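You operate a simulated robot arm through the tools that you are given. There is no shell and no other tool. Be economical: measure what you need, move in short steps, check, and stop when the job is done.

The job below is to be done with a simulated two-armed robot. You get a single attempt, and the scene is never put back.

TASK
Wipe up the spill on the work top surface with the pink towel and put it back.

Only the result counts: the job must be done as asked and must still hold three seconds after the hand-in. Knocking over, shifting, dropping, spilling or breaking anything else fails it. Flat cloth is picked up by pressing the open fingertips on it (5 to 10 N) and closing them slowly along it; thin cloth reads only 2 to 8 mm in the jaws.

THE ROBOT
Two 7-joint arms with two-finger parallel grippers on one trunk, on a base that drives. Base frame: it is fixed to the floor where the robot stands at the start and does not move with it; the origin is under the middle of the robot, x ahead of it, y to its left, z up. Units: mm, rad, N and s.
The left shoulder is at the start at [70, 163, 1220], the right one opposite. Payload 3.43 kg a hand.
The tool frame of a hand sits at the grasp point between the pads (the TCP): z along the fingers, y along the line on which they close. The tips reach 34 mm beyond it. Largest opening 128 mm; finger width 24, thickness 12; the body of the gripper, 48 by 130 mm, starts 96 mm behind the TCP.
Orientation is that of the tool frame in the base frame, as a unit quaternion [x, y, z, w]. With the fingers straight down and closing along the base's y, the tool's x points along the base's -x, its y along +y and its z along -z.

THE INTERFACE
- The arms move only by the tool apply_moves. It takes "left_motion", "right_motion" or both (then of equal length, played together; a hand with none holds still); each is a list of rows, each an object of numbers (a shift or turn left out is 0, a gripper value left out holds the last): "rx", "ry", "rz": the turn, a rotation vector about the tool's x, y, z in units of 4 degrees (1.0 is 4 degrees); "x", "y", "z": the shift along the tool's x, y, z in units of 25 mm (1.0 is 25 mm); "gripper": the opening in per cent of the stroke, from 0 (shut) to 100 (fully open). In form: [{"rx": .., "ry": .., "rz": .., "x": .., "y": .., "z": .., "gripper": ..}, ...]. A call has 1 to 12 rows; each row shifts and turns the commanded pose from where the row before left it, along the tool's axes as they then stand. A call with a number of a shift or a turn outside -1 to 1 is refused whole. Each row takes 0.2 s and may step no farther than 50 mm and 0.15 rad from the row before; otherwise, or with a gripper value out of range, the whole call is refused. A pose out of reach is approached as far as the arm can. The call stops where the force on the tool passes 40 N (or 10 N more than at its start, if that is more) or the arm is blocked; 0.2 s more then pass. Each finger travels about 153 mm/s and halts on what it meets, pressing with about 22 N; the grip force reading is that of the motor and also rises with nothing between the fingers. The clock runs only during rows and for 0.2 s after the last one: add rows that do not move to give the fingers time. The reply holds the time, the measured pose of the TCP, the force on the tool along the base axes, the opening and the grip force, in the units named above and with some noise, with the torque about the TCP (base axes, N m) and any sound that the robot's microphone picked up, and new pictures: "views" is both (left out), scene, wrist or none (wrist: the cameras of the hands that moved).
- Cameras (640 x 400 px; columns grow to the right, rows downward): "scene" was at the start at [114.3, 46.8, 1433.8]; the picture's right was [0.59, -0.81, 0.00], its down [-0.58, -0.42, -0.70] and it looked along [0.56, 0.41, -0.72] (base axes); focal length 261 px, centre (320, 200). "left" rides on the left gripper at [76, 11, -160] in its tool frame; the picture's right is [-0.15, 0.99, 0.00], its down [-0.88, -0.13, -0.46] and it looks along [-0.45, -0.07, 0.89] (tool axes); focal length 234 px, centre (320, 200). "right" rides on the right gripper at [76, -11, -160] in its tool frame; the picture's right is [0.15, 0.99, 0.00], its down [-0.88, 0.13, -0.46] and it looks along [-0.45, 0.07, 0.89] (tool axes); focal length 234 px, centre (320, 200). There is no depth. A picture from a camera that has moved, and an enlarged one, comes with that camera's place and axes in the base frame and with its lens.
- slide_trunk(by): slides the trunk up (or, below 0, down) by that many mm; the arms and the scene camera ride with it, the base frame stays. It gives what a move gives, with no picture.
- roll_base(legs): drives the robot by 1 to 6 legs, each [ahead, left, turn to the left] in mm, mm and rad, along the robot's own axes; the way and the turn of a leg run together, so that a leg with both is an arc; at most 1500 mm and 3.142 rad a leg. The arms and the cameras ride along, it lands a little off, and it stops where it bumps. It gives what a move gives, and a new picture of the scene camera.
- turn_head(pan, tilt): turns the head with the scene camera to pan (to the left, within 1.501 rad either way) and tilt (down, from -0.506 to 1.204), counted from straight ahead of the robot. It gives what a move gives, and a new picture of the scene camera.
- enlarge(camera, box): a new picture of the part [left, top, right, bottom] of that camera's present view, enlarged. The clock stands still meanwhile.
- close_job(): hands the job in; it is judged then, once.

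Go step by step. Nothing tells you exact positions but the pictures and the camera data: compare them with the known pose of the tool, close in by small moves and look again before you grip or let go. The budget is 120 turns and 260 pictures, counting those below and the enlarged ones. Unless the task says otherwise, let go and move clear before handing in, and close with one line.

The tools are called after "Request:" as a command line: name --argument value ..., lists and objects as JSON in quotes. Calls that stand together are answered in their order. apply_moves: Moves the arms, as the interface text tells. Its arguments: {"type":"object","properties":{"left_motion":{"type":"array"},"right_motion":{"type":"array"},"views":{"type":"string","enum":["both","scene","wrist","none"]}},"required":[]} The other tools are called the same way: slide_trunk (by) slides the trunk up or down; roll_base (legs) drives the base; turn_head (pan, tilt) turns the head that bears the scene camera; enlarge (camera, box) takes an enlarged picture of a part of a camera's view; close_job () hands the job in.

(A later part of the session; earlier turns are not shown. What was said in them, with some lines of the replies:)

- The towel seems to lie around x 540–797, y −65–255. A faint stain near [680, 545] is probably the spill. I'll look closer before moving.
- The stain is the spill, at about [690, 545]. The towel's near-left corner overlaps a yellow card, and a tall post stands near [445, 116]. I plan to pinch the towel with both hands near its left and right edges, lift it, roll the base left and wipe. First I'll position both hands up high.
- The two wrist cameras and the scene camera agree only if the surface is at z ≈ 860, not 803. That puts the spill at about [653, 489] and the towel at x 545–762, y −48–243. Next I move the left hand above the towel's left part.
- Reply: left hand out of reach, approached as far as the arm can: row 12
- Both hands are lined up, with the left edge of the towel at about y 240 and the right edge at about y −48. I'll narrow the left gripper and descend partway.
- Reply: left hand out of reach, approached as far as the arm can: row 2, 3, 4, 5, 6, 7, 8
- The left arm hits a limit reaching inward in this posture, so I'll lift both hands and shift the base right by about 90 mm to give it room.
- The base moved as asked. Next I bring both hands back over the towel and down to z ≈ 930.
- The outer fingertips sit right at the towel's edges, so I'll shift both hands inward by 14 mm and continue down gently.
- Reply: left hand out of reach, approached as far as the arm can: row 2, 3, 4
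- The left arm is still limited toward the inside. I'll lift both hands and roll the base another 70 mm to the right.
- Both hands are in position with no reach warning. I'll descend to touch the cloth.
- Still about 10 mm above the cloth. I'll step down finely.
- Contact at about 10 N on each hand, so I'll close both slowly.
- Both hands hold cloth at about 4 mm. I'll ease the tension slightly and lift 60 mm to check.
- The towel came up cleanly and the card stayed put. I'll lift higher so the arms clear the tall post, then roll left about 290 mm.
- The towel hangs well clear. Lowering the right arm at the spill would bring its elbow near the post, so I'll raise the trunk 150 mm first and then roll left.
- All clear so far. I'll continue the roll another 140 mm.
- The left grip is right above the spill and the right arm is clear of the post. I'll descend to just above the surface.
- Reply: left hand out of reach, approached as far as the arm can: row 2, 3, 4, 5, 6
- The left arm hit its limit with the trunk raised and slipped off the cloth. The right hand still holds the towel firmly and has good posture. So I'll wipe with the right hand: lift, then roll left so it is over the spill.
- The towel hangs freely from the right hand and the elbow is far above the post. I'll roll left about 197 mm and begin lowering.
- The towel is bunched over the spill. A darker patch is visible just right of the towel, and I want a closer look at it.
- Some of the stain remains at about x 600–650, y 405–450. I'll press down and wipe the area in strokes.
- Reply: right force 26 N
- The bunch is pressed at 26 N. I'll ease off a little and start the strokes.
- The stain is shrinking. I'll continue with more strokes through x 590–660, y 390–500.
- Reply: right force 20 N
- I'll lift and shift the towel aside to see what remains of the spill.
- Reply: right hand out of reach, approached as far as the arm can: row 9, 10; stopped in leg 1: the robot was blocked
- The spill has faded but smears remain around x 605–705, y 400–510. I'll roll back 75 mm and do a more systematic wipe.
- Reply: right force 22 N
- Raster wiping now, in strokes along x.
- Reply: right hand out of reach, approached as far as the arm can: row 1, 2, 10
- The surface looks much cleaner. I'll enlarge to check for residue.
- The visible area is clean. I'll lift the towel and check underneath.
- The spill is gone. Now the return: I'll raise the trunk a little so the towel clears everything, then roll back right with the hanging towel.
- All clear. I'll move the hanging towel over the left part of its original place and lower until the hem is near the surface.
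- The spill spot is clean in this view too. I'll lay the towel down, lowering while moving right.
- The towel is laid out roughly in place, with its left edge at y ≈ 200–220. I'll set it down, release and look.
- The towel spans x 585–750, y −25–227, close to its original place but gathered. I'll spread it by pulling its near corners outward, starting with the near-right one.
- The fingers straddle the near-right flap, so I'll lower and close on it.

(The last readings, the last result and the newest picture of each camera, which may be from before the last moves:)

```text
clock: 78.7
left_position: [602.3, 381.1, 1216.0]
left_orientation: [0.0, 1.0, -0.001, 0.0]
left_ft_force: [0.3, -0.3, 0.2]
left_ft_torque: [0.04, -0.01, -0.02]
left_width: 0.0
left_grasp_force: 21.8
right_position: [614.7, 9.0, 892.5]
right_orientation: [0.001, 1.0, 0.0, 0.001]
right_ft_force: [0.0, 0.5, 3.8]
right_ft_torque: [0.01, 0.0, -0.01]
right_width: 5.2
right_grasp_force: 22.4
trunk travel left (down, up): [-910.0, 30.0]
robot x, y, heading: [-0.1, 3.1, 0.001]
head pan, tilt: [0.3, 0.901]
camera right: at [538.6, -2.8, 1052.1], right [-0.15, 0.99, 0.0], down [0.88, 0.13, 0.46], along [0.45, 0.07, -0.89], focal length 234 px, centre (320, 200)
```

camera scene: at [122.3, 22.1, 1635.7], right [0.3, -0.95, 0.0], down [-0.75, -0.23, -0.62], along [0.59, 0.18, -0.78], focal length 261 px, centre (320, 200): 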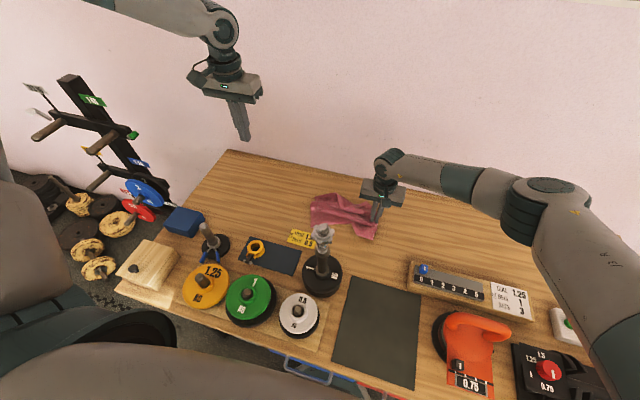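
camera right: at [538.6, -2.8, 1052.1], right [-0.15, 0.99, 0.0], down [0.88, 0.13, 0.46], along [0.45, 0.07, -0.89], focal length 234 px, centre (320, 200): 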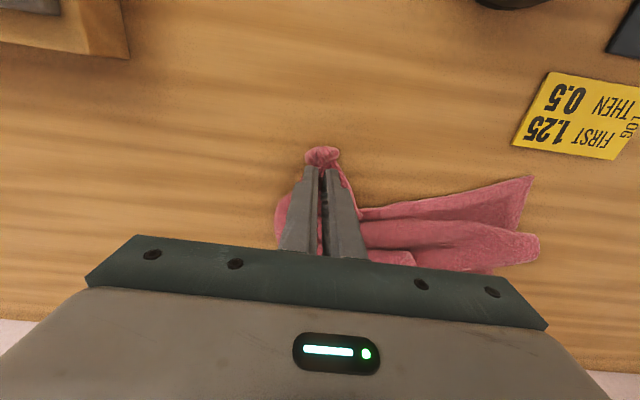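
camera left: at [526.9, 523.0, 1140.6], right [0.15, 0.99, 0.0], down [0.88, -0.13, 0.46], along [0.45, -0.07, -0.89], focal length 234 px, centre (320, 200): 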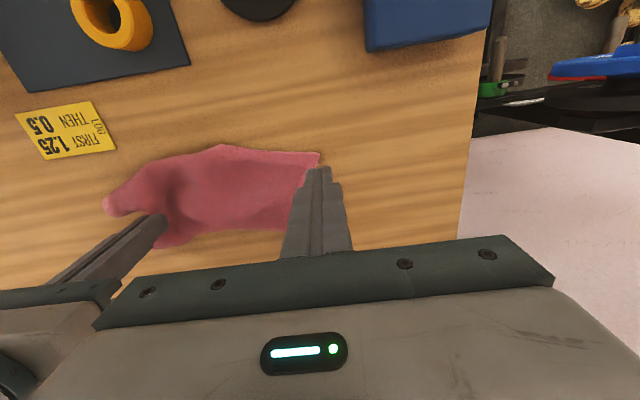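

Grasped. I'll raise it slightly and pull toward the near-right.

Request:
apply_moves --right_motion '[{"z": -0.5}, {"x": 0.5, "y": -0.5}, {"x": 0.5, "y": -0.5}, {"x": 0.5, "y": -0.5}, {"x": 0.4, "y": -0.4}, {"z": 0.45}, {"gripper": 15}, {"gripper": 35}, {"z": -1}, {"z": -1}, {"z": -1}, {"z": -1}]' --views "both"

Request:
enlarge --camera "scene" --box '[260, 160, 420, 260]'

```text
clock: 81.3
left_position: [602.3, 380.6, 1215.9]
left_orientation: [0.0, 1.0, 0.0, 0.001]
left_ft_force: [-0.2, -0.4, 0.0]
left_ft_torque: [0.03, 0.01, 0.01]
left_width: 0.0
left_grasp_force: 21.8
right_position: [566.1, -38.9, 991.9]
right_orientation: [0.0, 1.0, 0.001, 0.001]
right_ft_force: [0.4, -0.2, 0.2]
right_ft_torque: [-0.01, 0.02, 0.0]
right_width: 44.4
right_grasp_force: 0.0
trunk travel left (down, up): [-910.0, 30.0]
robot x, y, heading: [-1.0, 3.5, 0.001]
head pan, tilt: [0.3, 0.901]
camera scene: at [121.5, 22.7, 1635.7], right [0.3, -0.95, 0.0], down [-0.75, -0.23, -0.62], along [0.59, 0.18, -0.78], focal length 261 px, centre (320, 200)
camera right: at [490.1, -50.4, 1153.1], right [-0.15, 0.99, 0.0], down [0.88, 0.13, 0.46], along [0.45, 0.07, -0.89], focal length 234 px, centre (320, 200)
```

scene: 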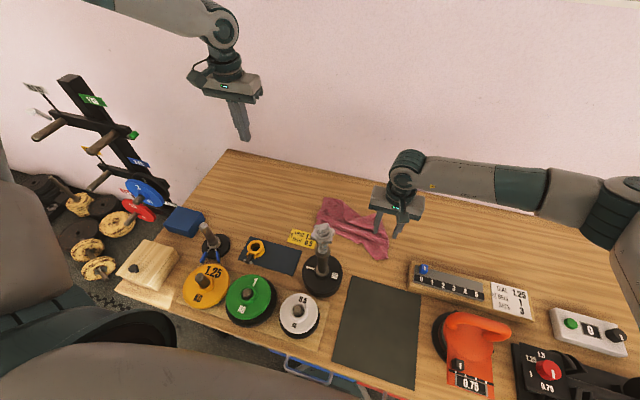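
right: 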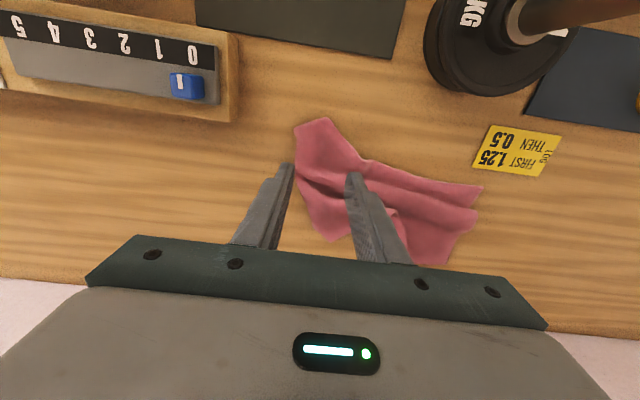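

```text
4.00 times, centred on (340, 210) of scene
camera zoom: at [121.5, 22.7, 1635.7], right [0.3, -0.95, 0.0], down [-0.75, -0.23, -0.62], along [0.59, 0.18, -0.78], focal length 1045 px, centre (240, 160)
```

zoom: 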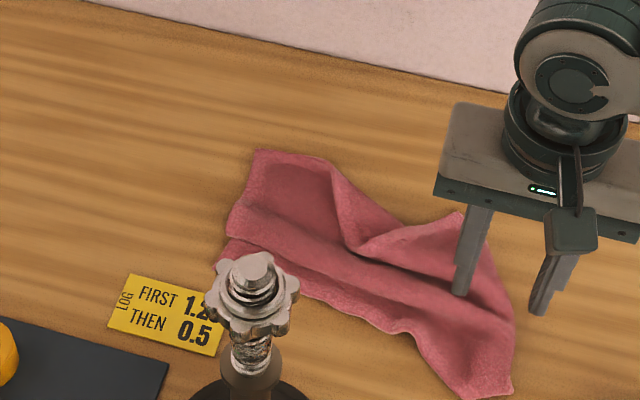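

The pull worked and the near-right corner is back in place. Next comes the far-right part, at about (700, 0).

Request:
apply_moves --right_motion '[{"x": -1, "y": 0.3}, {"x": -1, "y": 0.3}, {"x": -1, "y": 0.3}, {"x": -1, "y": 0.3}, {"x": -0.8, "y": 0.3}, {}]' --views "wrist"

Request:
enlarge --camera "right" --box '[220, 40, 540, 240]'

```text
clock: 82.7
left_position: [602.2, 380.3, 1215.4]
left_orientation: [0.0, 1.0, 0.0, 0.0]
left_ft_force: [0.4, 0.4, 0.2]
left_ft_torque: [0.0, 0.04, 0.04]
left_width: 0.1
left_grasp_force: 21.5
right_position: [686.7, -2.3, 993.2]
right_orientation: [0.001, 1.0, 0.0, 0.001]
right_ft_force: [-0.1, -0.3, -0.1]
right_ft_torque: [0.04, 0.01, 0.01]
right_width: 44.7
right_grasp_force: 0.0
trunk travel left (down, up): [-910.0, 30.0]
robot x, y, heading: [-0.5, 1.3, 0.001]
head pan, tilt: [0.3, 0.901]
camera right: at [610.3, -13.7, 1153.9], right [-0.15, 0.99, 0.0], down [0.88, 0.13, 0.46], along [0.45, 0.07, -0.89], focal length 234 px, centre (320, 200)
```

right: 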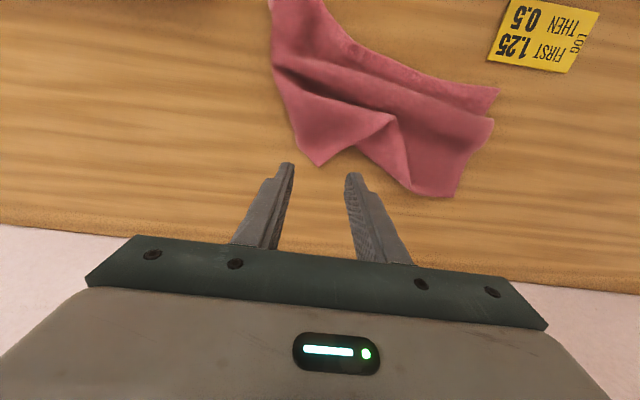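

```text
2.00 times, centred on (380, 140) of right
camera zoom: at [610.3, -13.7, 1153.9], right [-0.15, 0.99, 0.0], down [0.88, 0.13, 0.46], along [0.45, 0.07, -0.89], focal length 468 px, centre (200, 320)
```

zoom: 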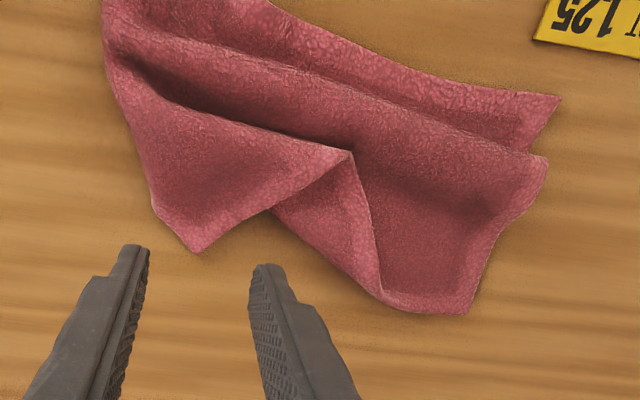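

The far-right corner lies right below the hand, so I'll press and pinch it.

Request:
apply_moves --right_motion '[{"z": 1, "gripper": 27, "x": 0.1}, {"z": 1}, {"z": 1}, {"z": 0.8}, {"z": 0.25}, {"z": 0.15}, {}]' --views "none"

```text
clock: 84.3
left_position: [601.0, 380.5, 1215.0]
left_orientation: [0.001, 1.0, 0.0, 0.001]
left_ft_force: [-0.5, -0.1, -0.1]
left_ft_torque: [-0.02, -0.03, 0.03]
left_width: 0.0
left_grasp_force: 22.0
right_position: [684.2, -0.3, 888.5]
right_orientation: [0.001, 1.0, 0.001, 0.0]
right_ft_force: [-0.5, -0.3, 4.7]
right_ft_torque: [-0.06, 0.05, 0.0]
right_width: 34.7
right_grasp_force: 0.1
trunk travel left (down, up): [-910.0, 30.0]
robot x, y, heading: [2.0, 0.4, 0.003]
head pan, tilt: [0.3, 0.901]
```

Request:
apply_moves --right_motion '[{"z": 0.06}, {"gripper": 24}, {"gripper": 21}, {"gripper": 18}, {"gripper": 15}, {"gripper": 12}, {"gripper": 9}, {"gripper": 6}, {"gripper": 3}, {"gripper": 0}, {}]' --views "wrist"

```text
clock: 86.7
left_position: [601.2, 380.9, 1217.4]
left_orientation: [-0.001, 1.0, -0.001, -0.001]
left_ft_force: [0.4, 0.0, -0.4]
left_ft_torque: [0.01, 0.0, 0.01]
left_width: 0.2
left_grasp_force: 22.3
right_position: [685.0, -2.1, 888.2]
right_orientation: [0.0, 1.0, 0.0, 0.002]
right_ft_force: [0.4, -3.1, 11.1]
right_ft_torque: [-0.18, 0.06, 0.0]
right_width: 4.5
right_grasp_force: 21.8
trunk travel left (down, up): [-910.0, 30.0]
robot x, y, heading: [2.2, 0.9, 0.002]
head pan, tilt: [0.3, 0.901]
camera right: at [607.6, -13.2, 1047.6], right [-0.14, 0.99, 0.0], down [0.88, 0.13, 0.46], along [0.45, 0.07, -0.89], focal length 234 px, centre (320, 200)
```

right: 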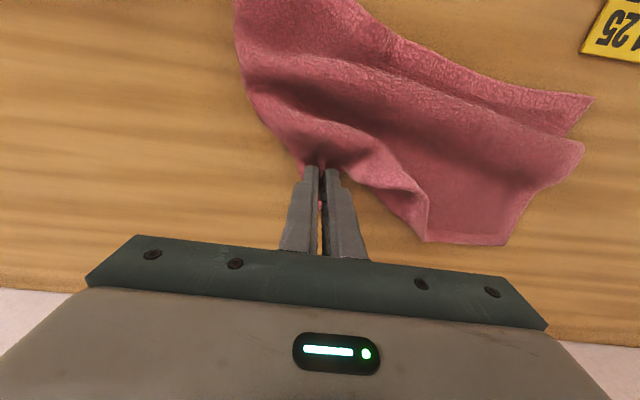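

Pinched. I'll pull it to the far right and release.

Request:
apply_moves --right_motion '[{"z": -0.45}, {"x": -0.6, "y": -0.35}, {"x": -0.6, "y": -0.35}, {"x": -0.6, "y": -0.35}, {"x": -0.6, "y": -0.3}, {"z": 0.35}, {"gripper": 12}, {"gripper": 30}, {"z": -1}, {"z": -1}, {"z": -1}, {"z": -1}]' --views "both"

Request:
enlarge --camera "scene" --box '[260, 160, 420, 260]'

```text
clock: 89.3
left_position: [602.2, 381.1, 1215.5]
left_orientation: [0.0, 1.0, -0.001, 0.0]
left_ft_force: [-0.1, -0.2, -0.9]
left_ft_torque: [0.02, -0.01, -0.02]
left_width: 0.0
left_grasp_force: 22.1
right_position: [744.4, -36.3, 990.8]
right_orientation: [0.001, 1.0, 0.001, 0.0]
right_ft_force: [0.6, -0.2, 0.3]
right_ft_torque: [0.02, 0.0, -0.02]
right_width: 38.7
right_grasp_force: 0.0
trunk travel left (down, up): [-910.0, 30.0]
robot x, y, heading: [4.4, -1.1, 0.001]
head pan, tilt: [0.3, 0.901]
camera scene: at [121.5, 22.1, 1635.7], right [0.3, -0.95, 0.0], down [-0.75, -0.23, -0.62], along [0.59, 0.18, -0.78], focal length 261 px, centre (320, 200)
camera right: at [667.7, -47.5, 1150.5], right [-0.15, 0.99, 0.0], down [0.88, 0.13, 0.46], along [0.45, 0.07, -0.89], focal length 234 px, centre (320, 200)
```

scene: 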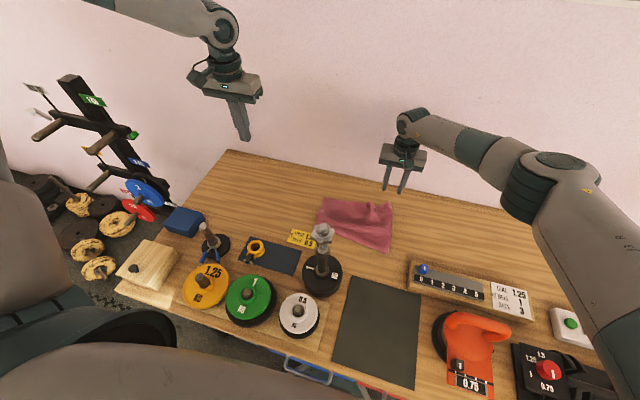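
right: 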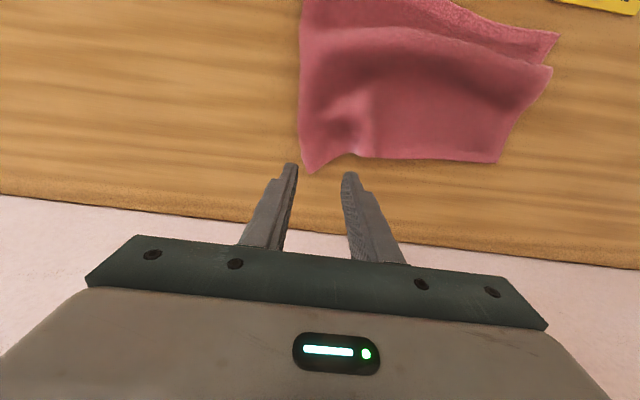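

```text
4.00 times, centred on (340, 210) of scene
camera zoom: at [121.5, 22.1, 1635.7], right [0.3, -0.95, 0.0], down [-0.75, -0.23, -0.62], along [0.59, 0.18, -0.78], focal length 1045 px, centre (240, 160)
```

zoom: 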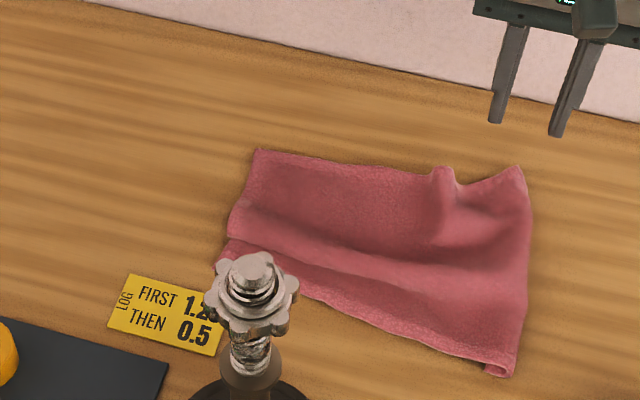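

Nearly flat now. Last comes the near-left corner, so I'll move above it and look.

Request:
apply_moves --right_motion '[{"x": 0.6, "y": 0.9}, {"x": 0.6, "y": 0.9}, {"x": 0.6, "y": 0.9}, {"x": 0.6, "y": 0.9}, {"x": 0.6, "y": 0.9}, {"x": 0.6, "y": 0.9}, {"x": 0.6, "y": 0.9}, {"x": 0.6, "y": 0.9}, {"x": 0.6, "y": 0.9}, {}]' --views "wrist"

Request:
enlarge --camera "right" --box '[160, 60, 480, 260]'

```text
clock: 91.5
left_position: [602.8, 381.5, 1216.0]
left_orientation: [0.0, 1.0, 0.0, 0.0]
left_ft_force: [-0.7, 0.1, -0.7]
left_ft_torque: [0.02, 0.0, 0.01]
left_width: 0.0
left_grasp_force: 22.2
right_position: [609.5, 165.2, 989.4]
right_orientation: [0.001, 1.0, 0.001, 0.001]
right_ft_force: [0.0, 0.2, -0.5]
right_ft_torque: [0.01, 0.02, 0.01]
right_width: 38.5
right_grasp_force: 0.1
trunk travel left (down, up): [-910.0, 30.0]
robot x, y, heading: [0.6, -1.6, 0.003]
head pan, tilt: [0.3, 0.901]
camera right: at [533.4, 155.6, 1149.6], right [-0.15, 0.99, 0.0], down [0.88, 0.13, 0.46], along [0.45, 0.07, -0.89], focal length 234 px, centre (320, 200)
```

right: 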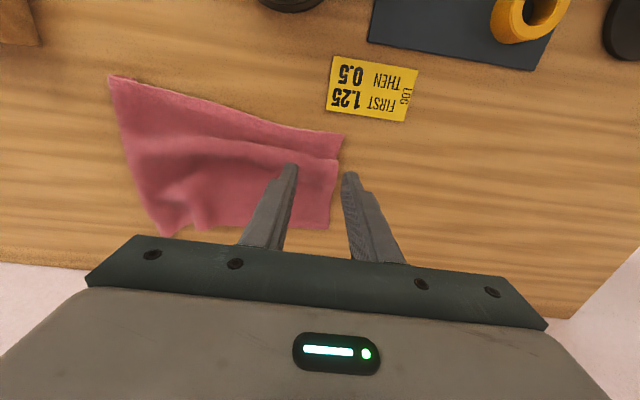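

```text
2.00 times, centred on (320, 160) of right
camera zoom: at [533.4, 155.6, 1149.6], right [-0.15, 0.99, 0.0], down [0.88, 0.13, 0.46], along [0.45, 0.07, -0.89], focal length 468 px, centre (320, 280)
```

zoom: 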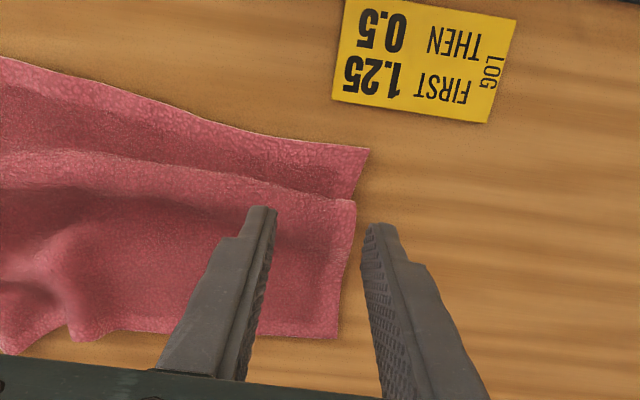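

The near-left corner is at (587, 195). I'll pinch just inside it.

Request:
apply_moves --right_motion '[{"x": 0.35, "y": 0.2, "gripper": 24}, {"z": 1}, {"z": 1}, {"z": 1}, {"z": 0.65}, {"z": 0.25}, {"z": 0.15}, {}]' --views "none"

```text
clock: 93.3
left_position: [602.4, 380.7, 1215.5]
left_orientation: [-0.001, 1.0, 0.0, 0.0]
left_ft_force: [0.1, 0.2, 0.0]
left_ft_torque: [0.01, 0.01, 0.0]
left_width: 0.2
left_grasp_force: 22.0
right_position: [601.3, 171.2, 888.7]
right_orientation: [0.001, 1.0, 0.001, 0.0]
right_ft_force: [0.9, 0.1, 1.2]
right_ft_torque: [0.0, 0.0, -0.02]
right_width: 30.9
right_grasp_force: 0.2
trunk travel left (down, up): [-910.0, 30.0]
robot x, y, heading: [0.9, -2.5, 0.003]
head pan, tilt: [0.3, 0.901]
```

Request:
apply_moves --right_motion '[{"z": 0.12}, {"gripper": 21}, {"gripper": 18}, {"gripper": 15}, {"gripper": 12}, {"gripper": 9}, {"gripper": 6}, {"gripper": 3}, {"gripper": 0}, {}]' --views "wrist"

```text
clock: 95.5
left_position: [600.2, 380.6, 1216.7]
left_orientation: [0.0, 1.0, 0.0, 0.001]
left_ft_force: [0.4, 0.0, -0.2]
left_ft_torque: [0.03, 0.05, 0.0]
left_width: 0.0
left_grasp_force: 22.0
right_position: [600.7, 170.5, 886.2]
right_orientation: [0.001, 1.0, 0.001, 0.002]
right_ft_force: [1.2, -0.9, 18.8]
right_ft_torque: [-0.13, -0.05, -0.02]
right_width: 4.4
right_grasp_force: 21.9
trunk travel left (down, up): [-910.0, 30.0]
robot x, y, heading: [-0.7, 4.7, 0.006]
head pan, tilt: [0.3, 0.901]
camera right: at [523.7, 160.3, 1046.4], right [-0.15, 0.99, 0.0], down [0.88, 0.13, 0.46], along [0.45, 0.07, -0.89], focal length 234 px, centre (320, 200)
```

right: 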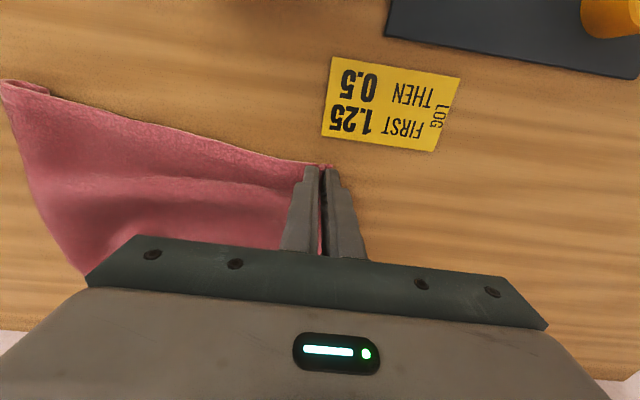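

Pinched. I'll lift slightly, pull toward the near-left without pressing on the card, and release.

Request:
apply_moves --right_motion '[{"z": -0.7}, {"x": 0.3, "y": 0.6}, {"x": 0.3, "y": 0.6}, {"x": 0.3, "y": 0.5}, {"z": 0.4}, {"gripper": 10}, {"gripper": 25}, {"z": -1}, {"z": -1}, {"z": -1}, {"z": -1}, {"z": -1}]' --views "both"

Request:
enlarge --camera "scene" --box '[260, 160, 420, 260]'

```text
clock: 98.1
left_position: [602.0, 380.8, 1216.6]
left_orientation: [0.0, 1.0, -0.001, 0.0]
left_ft_force: [0.3, 0.1, -0.5]
left_ft_torque: [-0.01, -0.02, 0.01]
left_width: 0.1
left_grasp_force: 22.3
right_position: [577.8, 212.7, 1018.5]
right_orientation: [0.001, 1.0, 0.001, 0.001]
right_ft_force: [-0.6, 0.5, 0.3]
right_ft_torque: [-0.01, 0.0, -0.03]
right_width: 32.2
right_grasp_force: 0.1
trunk travel left (down, up): [-910.0, 30.0]
robot x, y, heading: [0.5, -2.9, 0.004]
head pan, tilt: [0.3, 0.901]
camera scene: at [121.5, 22.6, 1635.7], right [0.3, -0.95, 0.0], down [-0.75, -0.23, -0.62], along [0.59, 0.18, -0.78], focal length 261 px, centre (320, 200)
camera right: at [501.4, 202.7, 1178.5], right [-0.15, 0.99, 0.0], down [0.88, 0.13, 0.46], along [0.45, 0.07, -0.89], focal length 234 px, centre (320, 200)
```

scene: 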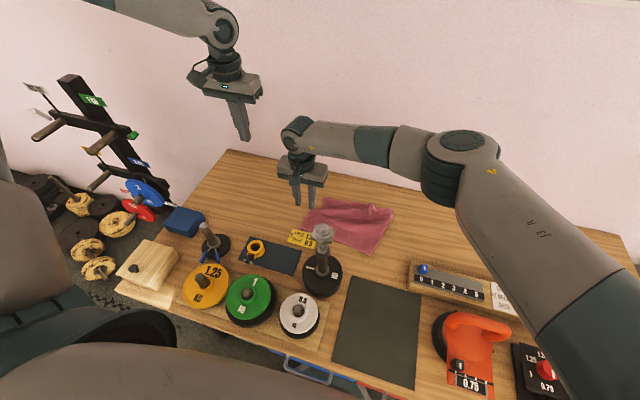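
right: 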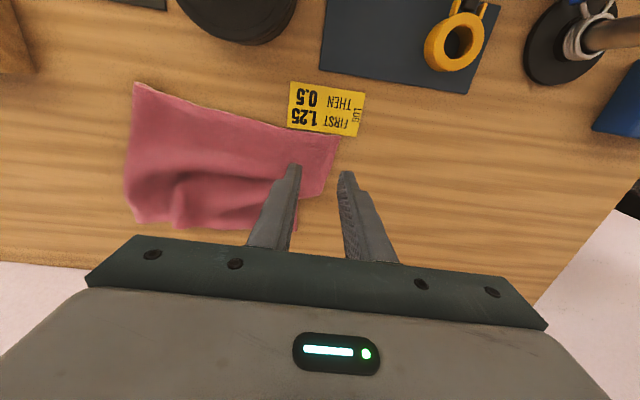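

```text
4.00 times, centred on (340, 210) of scene
camera zoom: at [121.5, 22.6, 1635.7], right [0.3, -0.95, 0.0], down [-0.75, -0.23, -0.62], along [0.59, 0.18, -0.78], focal length 1045 px, centre (240, 160)
```

zoom: 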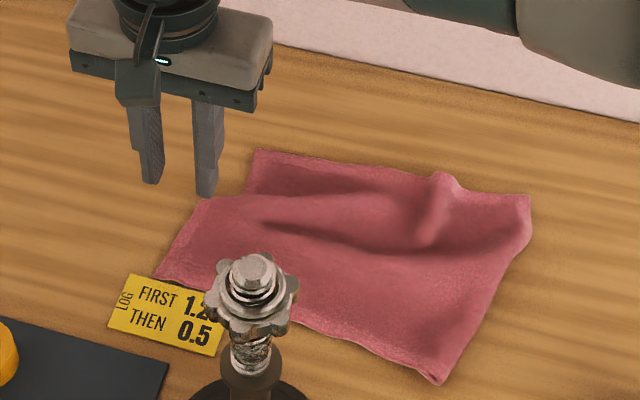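

Good. Now the far-left corner: I'll roll the base 80 mm left for reach and move over it.

Request:
roll_base --legs '[[0, 80, 0]]'

Request:
apply_moves --right_motion '[{"x": -0.9, "y": -0.75}, {"x": -0.9, "y": -0.75}, {"x": -0.9, "y": -0.75}, {"x": -0.9, "y": -0.75}, {"x": -0.8, "y": -0.75}, {"x": -0.8, "y": -0.75}, {}]' --views "wrist"

Request:
enlarge --camera "right" --box '[160, 60, 480, 260]'

```text
clock: 99.1
left_position: [604.0, 452.8, 1217.9]
left_orientation: [0.002, 1.0, 0.003, 0.0]
left_ft_force: [-0.8, -1.5, 0.0]
left_ft_torque: [0.09, 0.0, 0.01]
left_width: 0.0
left_grasp_force: 22.6
right_position: [579.0, 286.1, 1018.9]
right_orientation: [0.001, 1.0, 0.003, 0.001]
right_ft_force: [0.6, 0.1, 0.2]
right_ft_torque: [0.11, -0.01, 0.0]
right_width: 32.0
right_grasp_force: 0.1
trunk travel left (down, up): [-910.0, 30.0]
robot x, y, heading: [1.6, 81.2, -0.001]
head pan, tilt: [0.3, 0.901]
camera scene: at [121.6, 93.0, 1635.9], right [0.3, -0.96, -0.01], down [-0.75, -0.23, -0.62], along [0.59, 0.19, -0.78], focal length 261 px, centre (320, 200)
```

scene: 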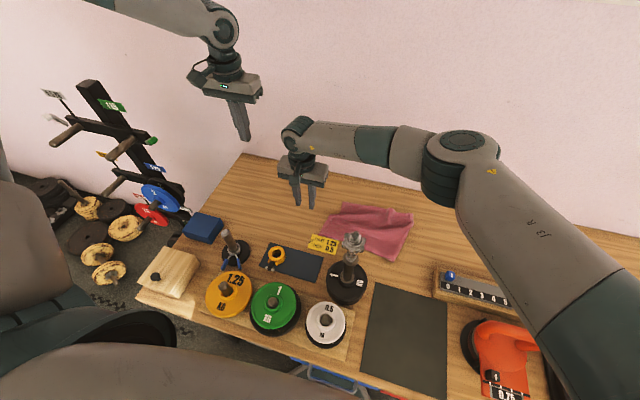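

```text
clock: 100.7
left_position: [603.3, 459.2, 1215.0]
left_orientation: [0.001, 1.0, -0.001, 0.0]
left_ft_force: [-0.3, 0.4, -0.1]
left_ft_torque: [-0.02, 0.0, 0.0]
left_width: 0.0
left_grasp_force: 21.9
right_position: [709.0, 177.5, 1018.8]
right_orientation: [0.002, 1.0, 0.001, 0.001]
right_ft_force: [0.0, 0.2, 0.2]
right_ft_torque: [-0.01, -0.02, 0.01]
right_width: 32.2
right_grasp_force: 0.1
trunk travel left (down, up): [-910.0, 30.0]
robot x, y, heading: [0.2, 80.4, 0.001]
head pan, tilt: [0.3, 0.901]
camera right: at [633.0, 167.2, 1178.5], right [-0.14, 0.99, 0.0], down [0.88, 0.13, 0.46], along [0.45, 0.07, -0.89], focal length 234 px, centre (320, 200)
```

right: 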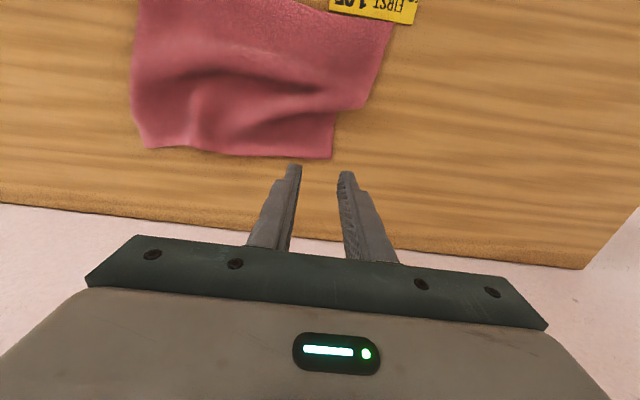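

```text
2.00 times, centred on (320, 160) of right
camera zoom: at [633.0, 167.2, 1178.5], right [-0.14, 0.99, 0.0], down [0.88, 0.13, 0.46], along [0.45, 0.07, -0.89], focal length 468 px, centre (320, 280)
```

zoom: 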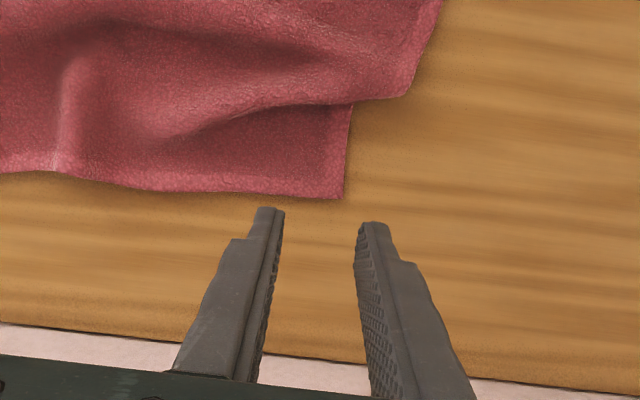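

The pinch point is just inside the corner. Descending and pressing.

Request:
apply_moves --right_motion '[{"z": 1}, {"z": 1}, {"z": 1}, {"z": 1}, {"z": 0.8}, {"z": 0.25}, {"z": 0.2}, {}]' --views "none"

```text
clock: 102.5
left_position: [603.0, 457.8, 1215.6]
left_orientation: [0.0, 1.0, 0.0, 0.001]
left_ft_force: [-0.1, -0.6, 0.6]
left_ft_torque: [0.0, 0.0, 0.01]
left_width: 0.0
left_grasp_force: 22.1
right_position: [695.5, 169.3, 892.5]
right_orientation: [0.001, 1.0, 0.0, 0.0]
right_ft_force: [-0.7, 0.3, -0.3]
right_ft_torque: [0.01, 0.0, 0.01]
right_width: 32.1
right_grasp_force: 0.1
right hand out of reach, approached as far as the arm can: row 4, 5, 6
trunk travel left (down, up): [-910.0, 30.0]
robot x, y, heading: [0.0, 78.9, 0.001]
head pan, tilt: [0.3, 0.901]
```

The reach is limited with the trunk this high, so I'll raise the hand and lower the trunk by 100 mm.

Request:
apply_moves --right_motion '[{"z": -1}, {"z": -1}, {"z": -1}, {"z": -1}, {"z": -1}]' --views "none"

Request:
slide_trunk --by -100

Request:
apply_moves --right_motion '[{"x": -0.5, "y": 0.4, "z": 0.4}, {}]' --views "both"

```text
clock: 103.7
left_position: [603.2, 458.2, 1216.8]
left_orientation: [0.002, 1.0, -0.001, 0.0]
left_ft_force: [0.3, -0.6, 0.0]
left_ft_torque: [-0.03, 0.0, -0.02]
left_width: 0.0
left_grasp_force: 21.9
right_position: [738.1, 158.4, 991.5]
right_orientation: [0.001, 1.0, 0.001, 0.0]
right_ft_force: [-0.7, 0.3, 1.2]
right_ft_torque: [0.02, 0.0, 0.01]
right_width: 32.1
right_grasp_force: 0.1
right hand out of reach, approached as far as the arm can: row 1, 2, 3, 4, 5
trunk travel left (down, up): [-910.0, 30.0]
robot x, y, heading: [5.1, 81.0, 0.006]
head pan, tilt: [0.3, 0.901]
```

```text
clock: 105.1
left_position: [603.1, 458.2, 1116.1]
left_orientation: [0.002, 1.0, 0.0, 0.0]
left_ft_force: [-0.4, 0.4, -0.2]
left_ft_torque: [0.02, 0.02, -0.04]
left_width: 0.0
left_grasp_force: 21.6
right_position: [737.4, 158.4, 891.0]
right_orientation: [0.001, 1.0, 0.001, 0.0]
right_ft_force: [0.3, 0.7, -0.8]
right_ft_torque: [-0.02, -0.02, 0.01]
right_width: 32.0
right_grasp_force: 0.0
trunk travel left (down, up): [-810.0, 130.0]
robot x, y, heading: [0.1, 79.6, -0.003]
head pan, tilt: [0.3, 0.901]
```

```text
clock: 105.7
left_position: [604.0, 458.7, 1116.3]
left_orientation: [0.001, 1.0, -0.001, 0.0]
left_ft_force: [-0.2, 0.2, -0.5]
left_ft_torque: [0.02, 0.0, -0.02]
left_width: 0.0
left_grasp_force: 21.9
right_position: [737.4, 158.2, 890.0]
right_orientation: [0.002, 1.0, 0.001, 0.001]
right_ft_force: [0.3, -0.2, -0.4]
right_ft_torque: [-0.02, 0.03, -0.02]
right_width: 32.0
right_grasp_force: 0.1
right hand out of reach, approached as far as the arm can: row 1
trunk travel left (down, up): [-810.0, 130.0]
robot x, y, heading: [2.4, 83.4, 0.002]
head pan, tilt: [0.3, 0.901]
camera scene: at [121.7, 101.2, 1535.7], right [0.3, -0.96, 0.0], down [-0.75, -0.23, -0.62], along [0.59, 0.18, -0.78], focal length 261 px, centre (320, 200)
camera right: at [662.0, 148.0, 1051.5], right [-0.14, 0.99, 0.0], down [0.88, 0.13, 0.46], along [0.45, 0.07, -0.89], focal length 234 px, centre (320, 200)
```

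scene: 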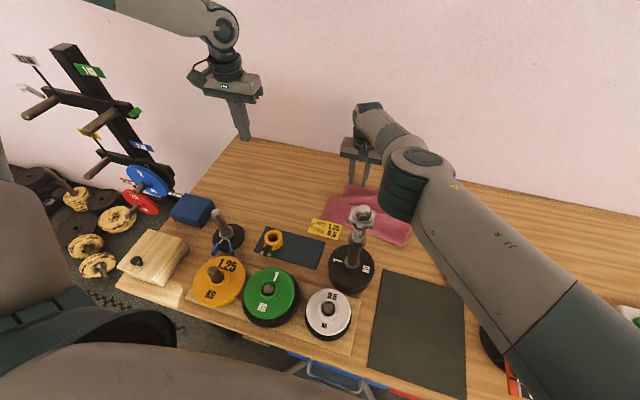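
right: 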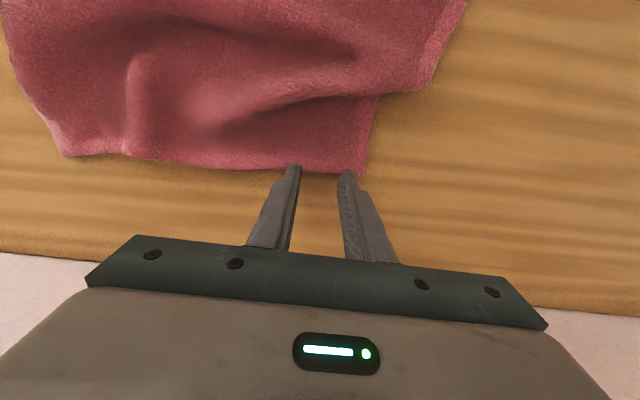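

The right elbow is getting close to the post, so I'll raise the trunk straight up again. The towel's centre already matches its original spot, so I'll leave this corner and back away.

Request:
slide_trunk --by 125

Request:
roll_base --legs '[[0, -80, 0]]'

Request:
apply_moves --right_motion '[{"z": -0.6, "y": -0.5}, {"z": -0.6, "y": -1}, {"z": -0.6, "y": -1}, {"y": -1}, {"y": -1}, {"y": -1}, {"y": -1}, {}]' --views "both"

Request:
enlarge --camera "scene" --box '[180, 130, 420, 280]'

```text
clock: 107.2
left_position: [603.6, 457.7, 1240.9]
left_orientation: [0.001, 1.0, -0.001, 0.0]
left_ft_force: [0.2, -0.4, 0.9]
left_ft_torque: [-0.03, -0.03, -0.01]
left_width: 0.0
left_grasp_force: 22.6
right_position: [738.9, 159.0, 1015.9]
right_orientation: [0.001, 1.0, 0.001, 0.0]
right_ft_force: [0.2, 1.4, -0.9]
right_ft_torque: [0.0, 0.03, 0.03]
right_width: 32.3
right_grasp_force: 0.1
trunk travel left (down, up): [-935.0, 5.0]
robot x, y, heading: [-0.6, 79.5, 0.003]
head pan, tilt: [0.3, 0.901]
```

```text
clock: 108.3
left_position: [602.3, 387.4, 1237.9]
left_orientation: [0.0, 1.0, -0.003, 0.001]
left_ft_force: [-0.5, 0.2, 0.0]
left_ft_torque: [-0.07, -0.01, -0.01]
left_width: 0.1
left_grasp_force: 22.6
right_position: [737.5, 86.6, 1016.3]
right_orientation: [0.0, 1.0, -0.002, 0.0]
right_ft_force: [-0.2, 0.5, -0.4]
right_ft_torque: [-0.12, -0.01, -0.04]
right_width: 32.1
right_grasp_force: 0.1
trunk travel left (down, up): [-935.0, 5.0]
robot x, y, heading: [-1.1, 0.8, 0.001]
head pan, tilt: [0.3, 0.901]
camera scene: at [122.0, 31.7, 1660.4], right [0.3, -0.95, 0.01], down [-0.75, -0.24, -0.62], along [0.59, 0.18, -0.79], focal length 261 px, centre (320, 200)
```

scene: 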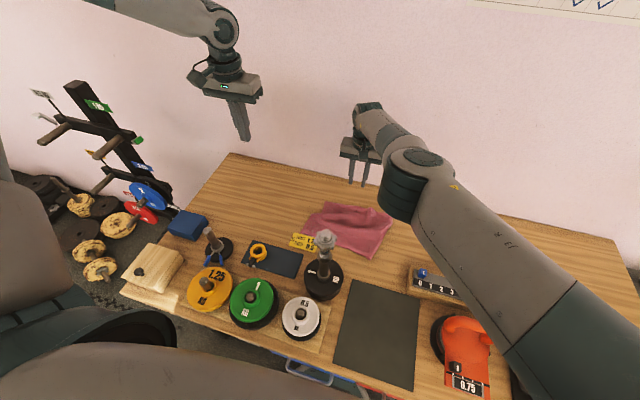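

```text
clock: 110.1
left_position: [601.5, 382.4, 1241.0]
left_orientation: [0.001, 1.0, -0.001, 0.0]
left_ft_force: [-0.9, 0.4, -0.4]
left_ft_torque: [-0.03, 0.01, -0.01]
left_width: 0.1
left_grasp_force: 21.6
right_position: [744.8, -48.1, 1050.7]
right_orientation: [-0.001, 1.0, 0.001, 0.0]
right_ft_force: [-0.5, 0.2, 0.0]
right_ft_torque: [-0.06, -0.03, 0.03]
right_width: 32.1
right_grasp_force: 0.1
right hand out of reach, approached as far as the arm can: row 1, 2
trunk travel left (down, up): [-935.0, 5.0]
robot x, y, heading: [-0.7, -0.0, 0.001]
head pan, tilt: [0.3, 0.901]
camera scene: at [121.6, 24.5, 1660.7], right [0.3, -0.95, 0.0], down [-0.75, -0.23, -0.62], along [0.59, 0.18, -0.78], focal length 261 px, centre (320, 200)
camera right: at [668.9, -59.2, 1209.7], right [-0.15, 0.99, 0.0], down [0.88, 0.13, 0.46], along [0.45, 0.07, -0.89], focal length 234 px, centre (320, 200)
```

scene: 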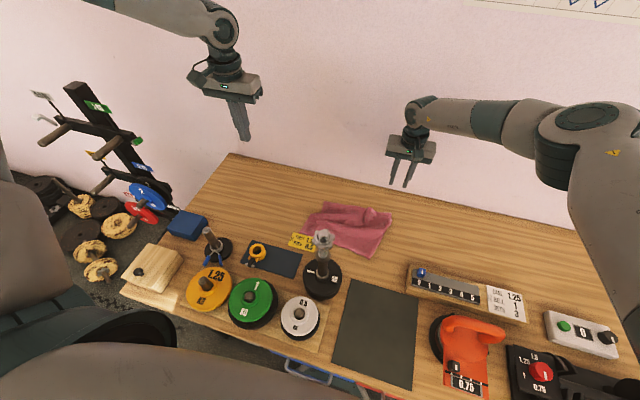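
right: 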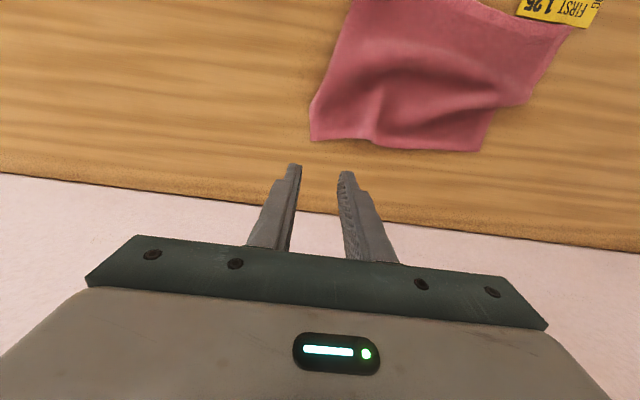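

```text
2.67 times, centred on (300, 205) of scene
camera zoom: at [121.6, 24.5, 1660.7], right [0.3, -0.95, 0.0], down [-0.75, -0.23, -0.62], along [0.59, 0.18, -0.78], focal length 697 px, centre (373, 187)
```

zoom: 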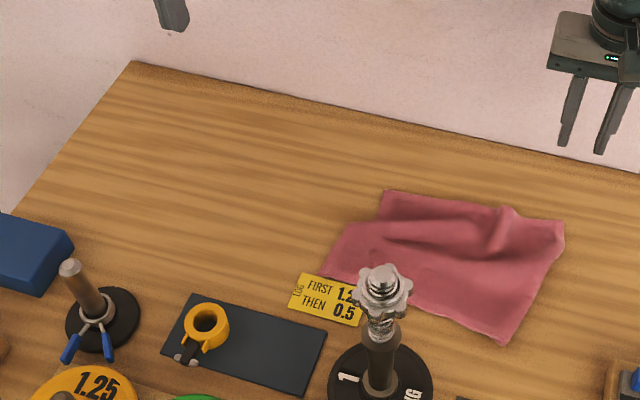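

The spill is gone, the towel lies spread on its original spot, nothing else on the work top looks moved, and both hands are clear.

Request:
close_job

```text
The job is handed in.
```

I wiped up the spill, and the final pictures show no trace of it. The pink towel is back at its original place, spread out, though its far-left corner sits about 50 mm short and there is a slight wrinkle. While driving left, the base was blocked once by something out of view; I saw no sign that anything had shifted.
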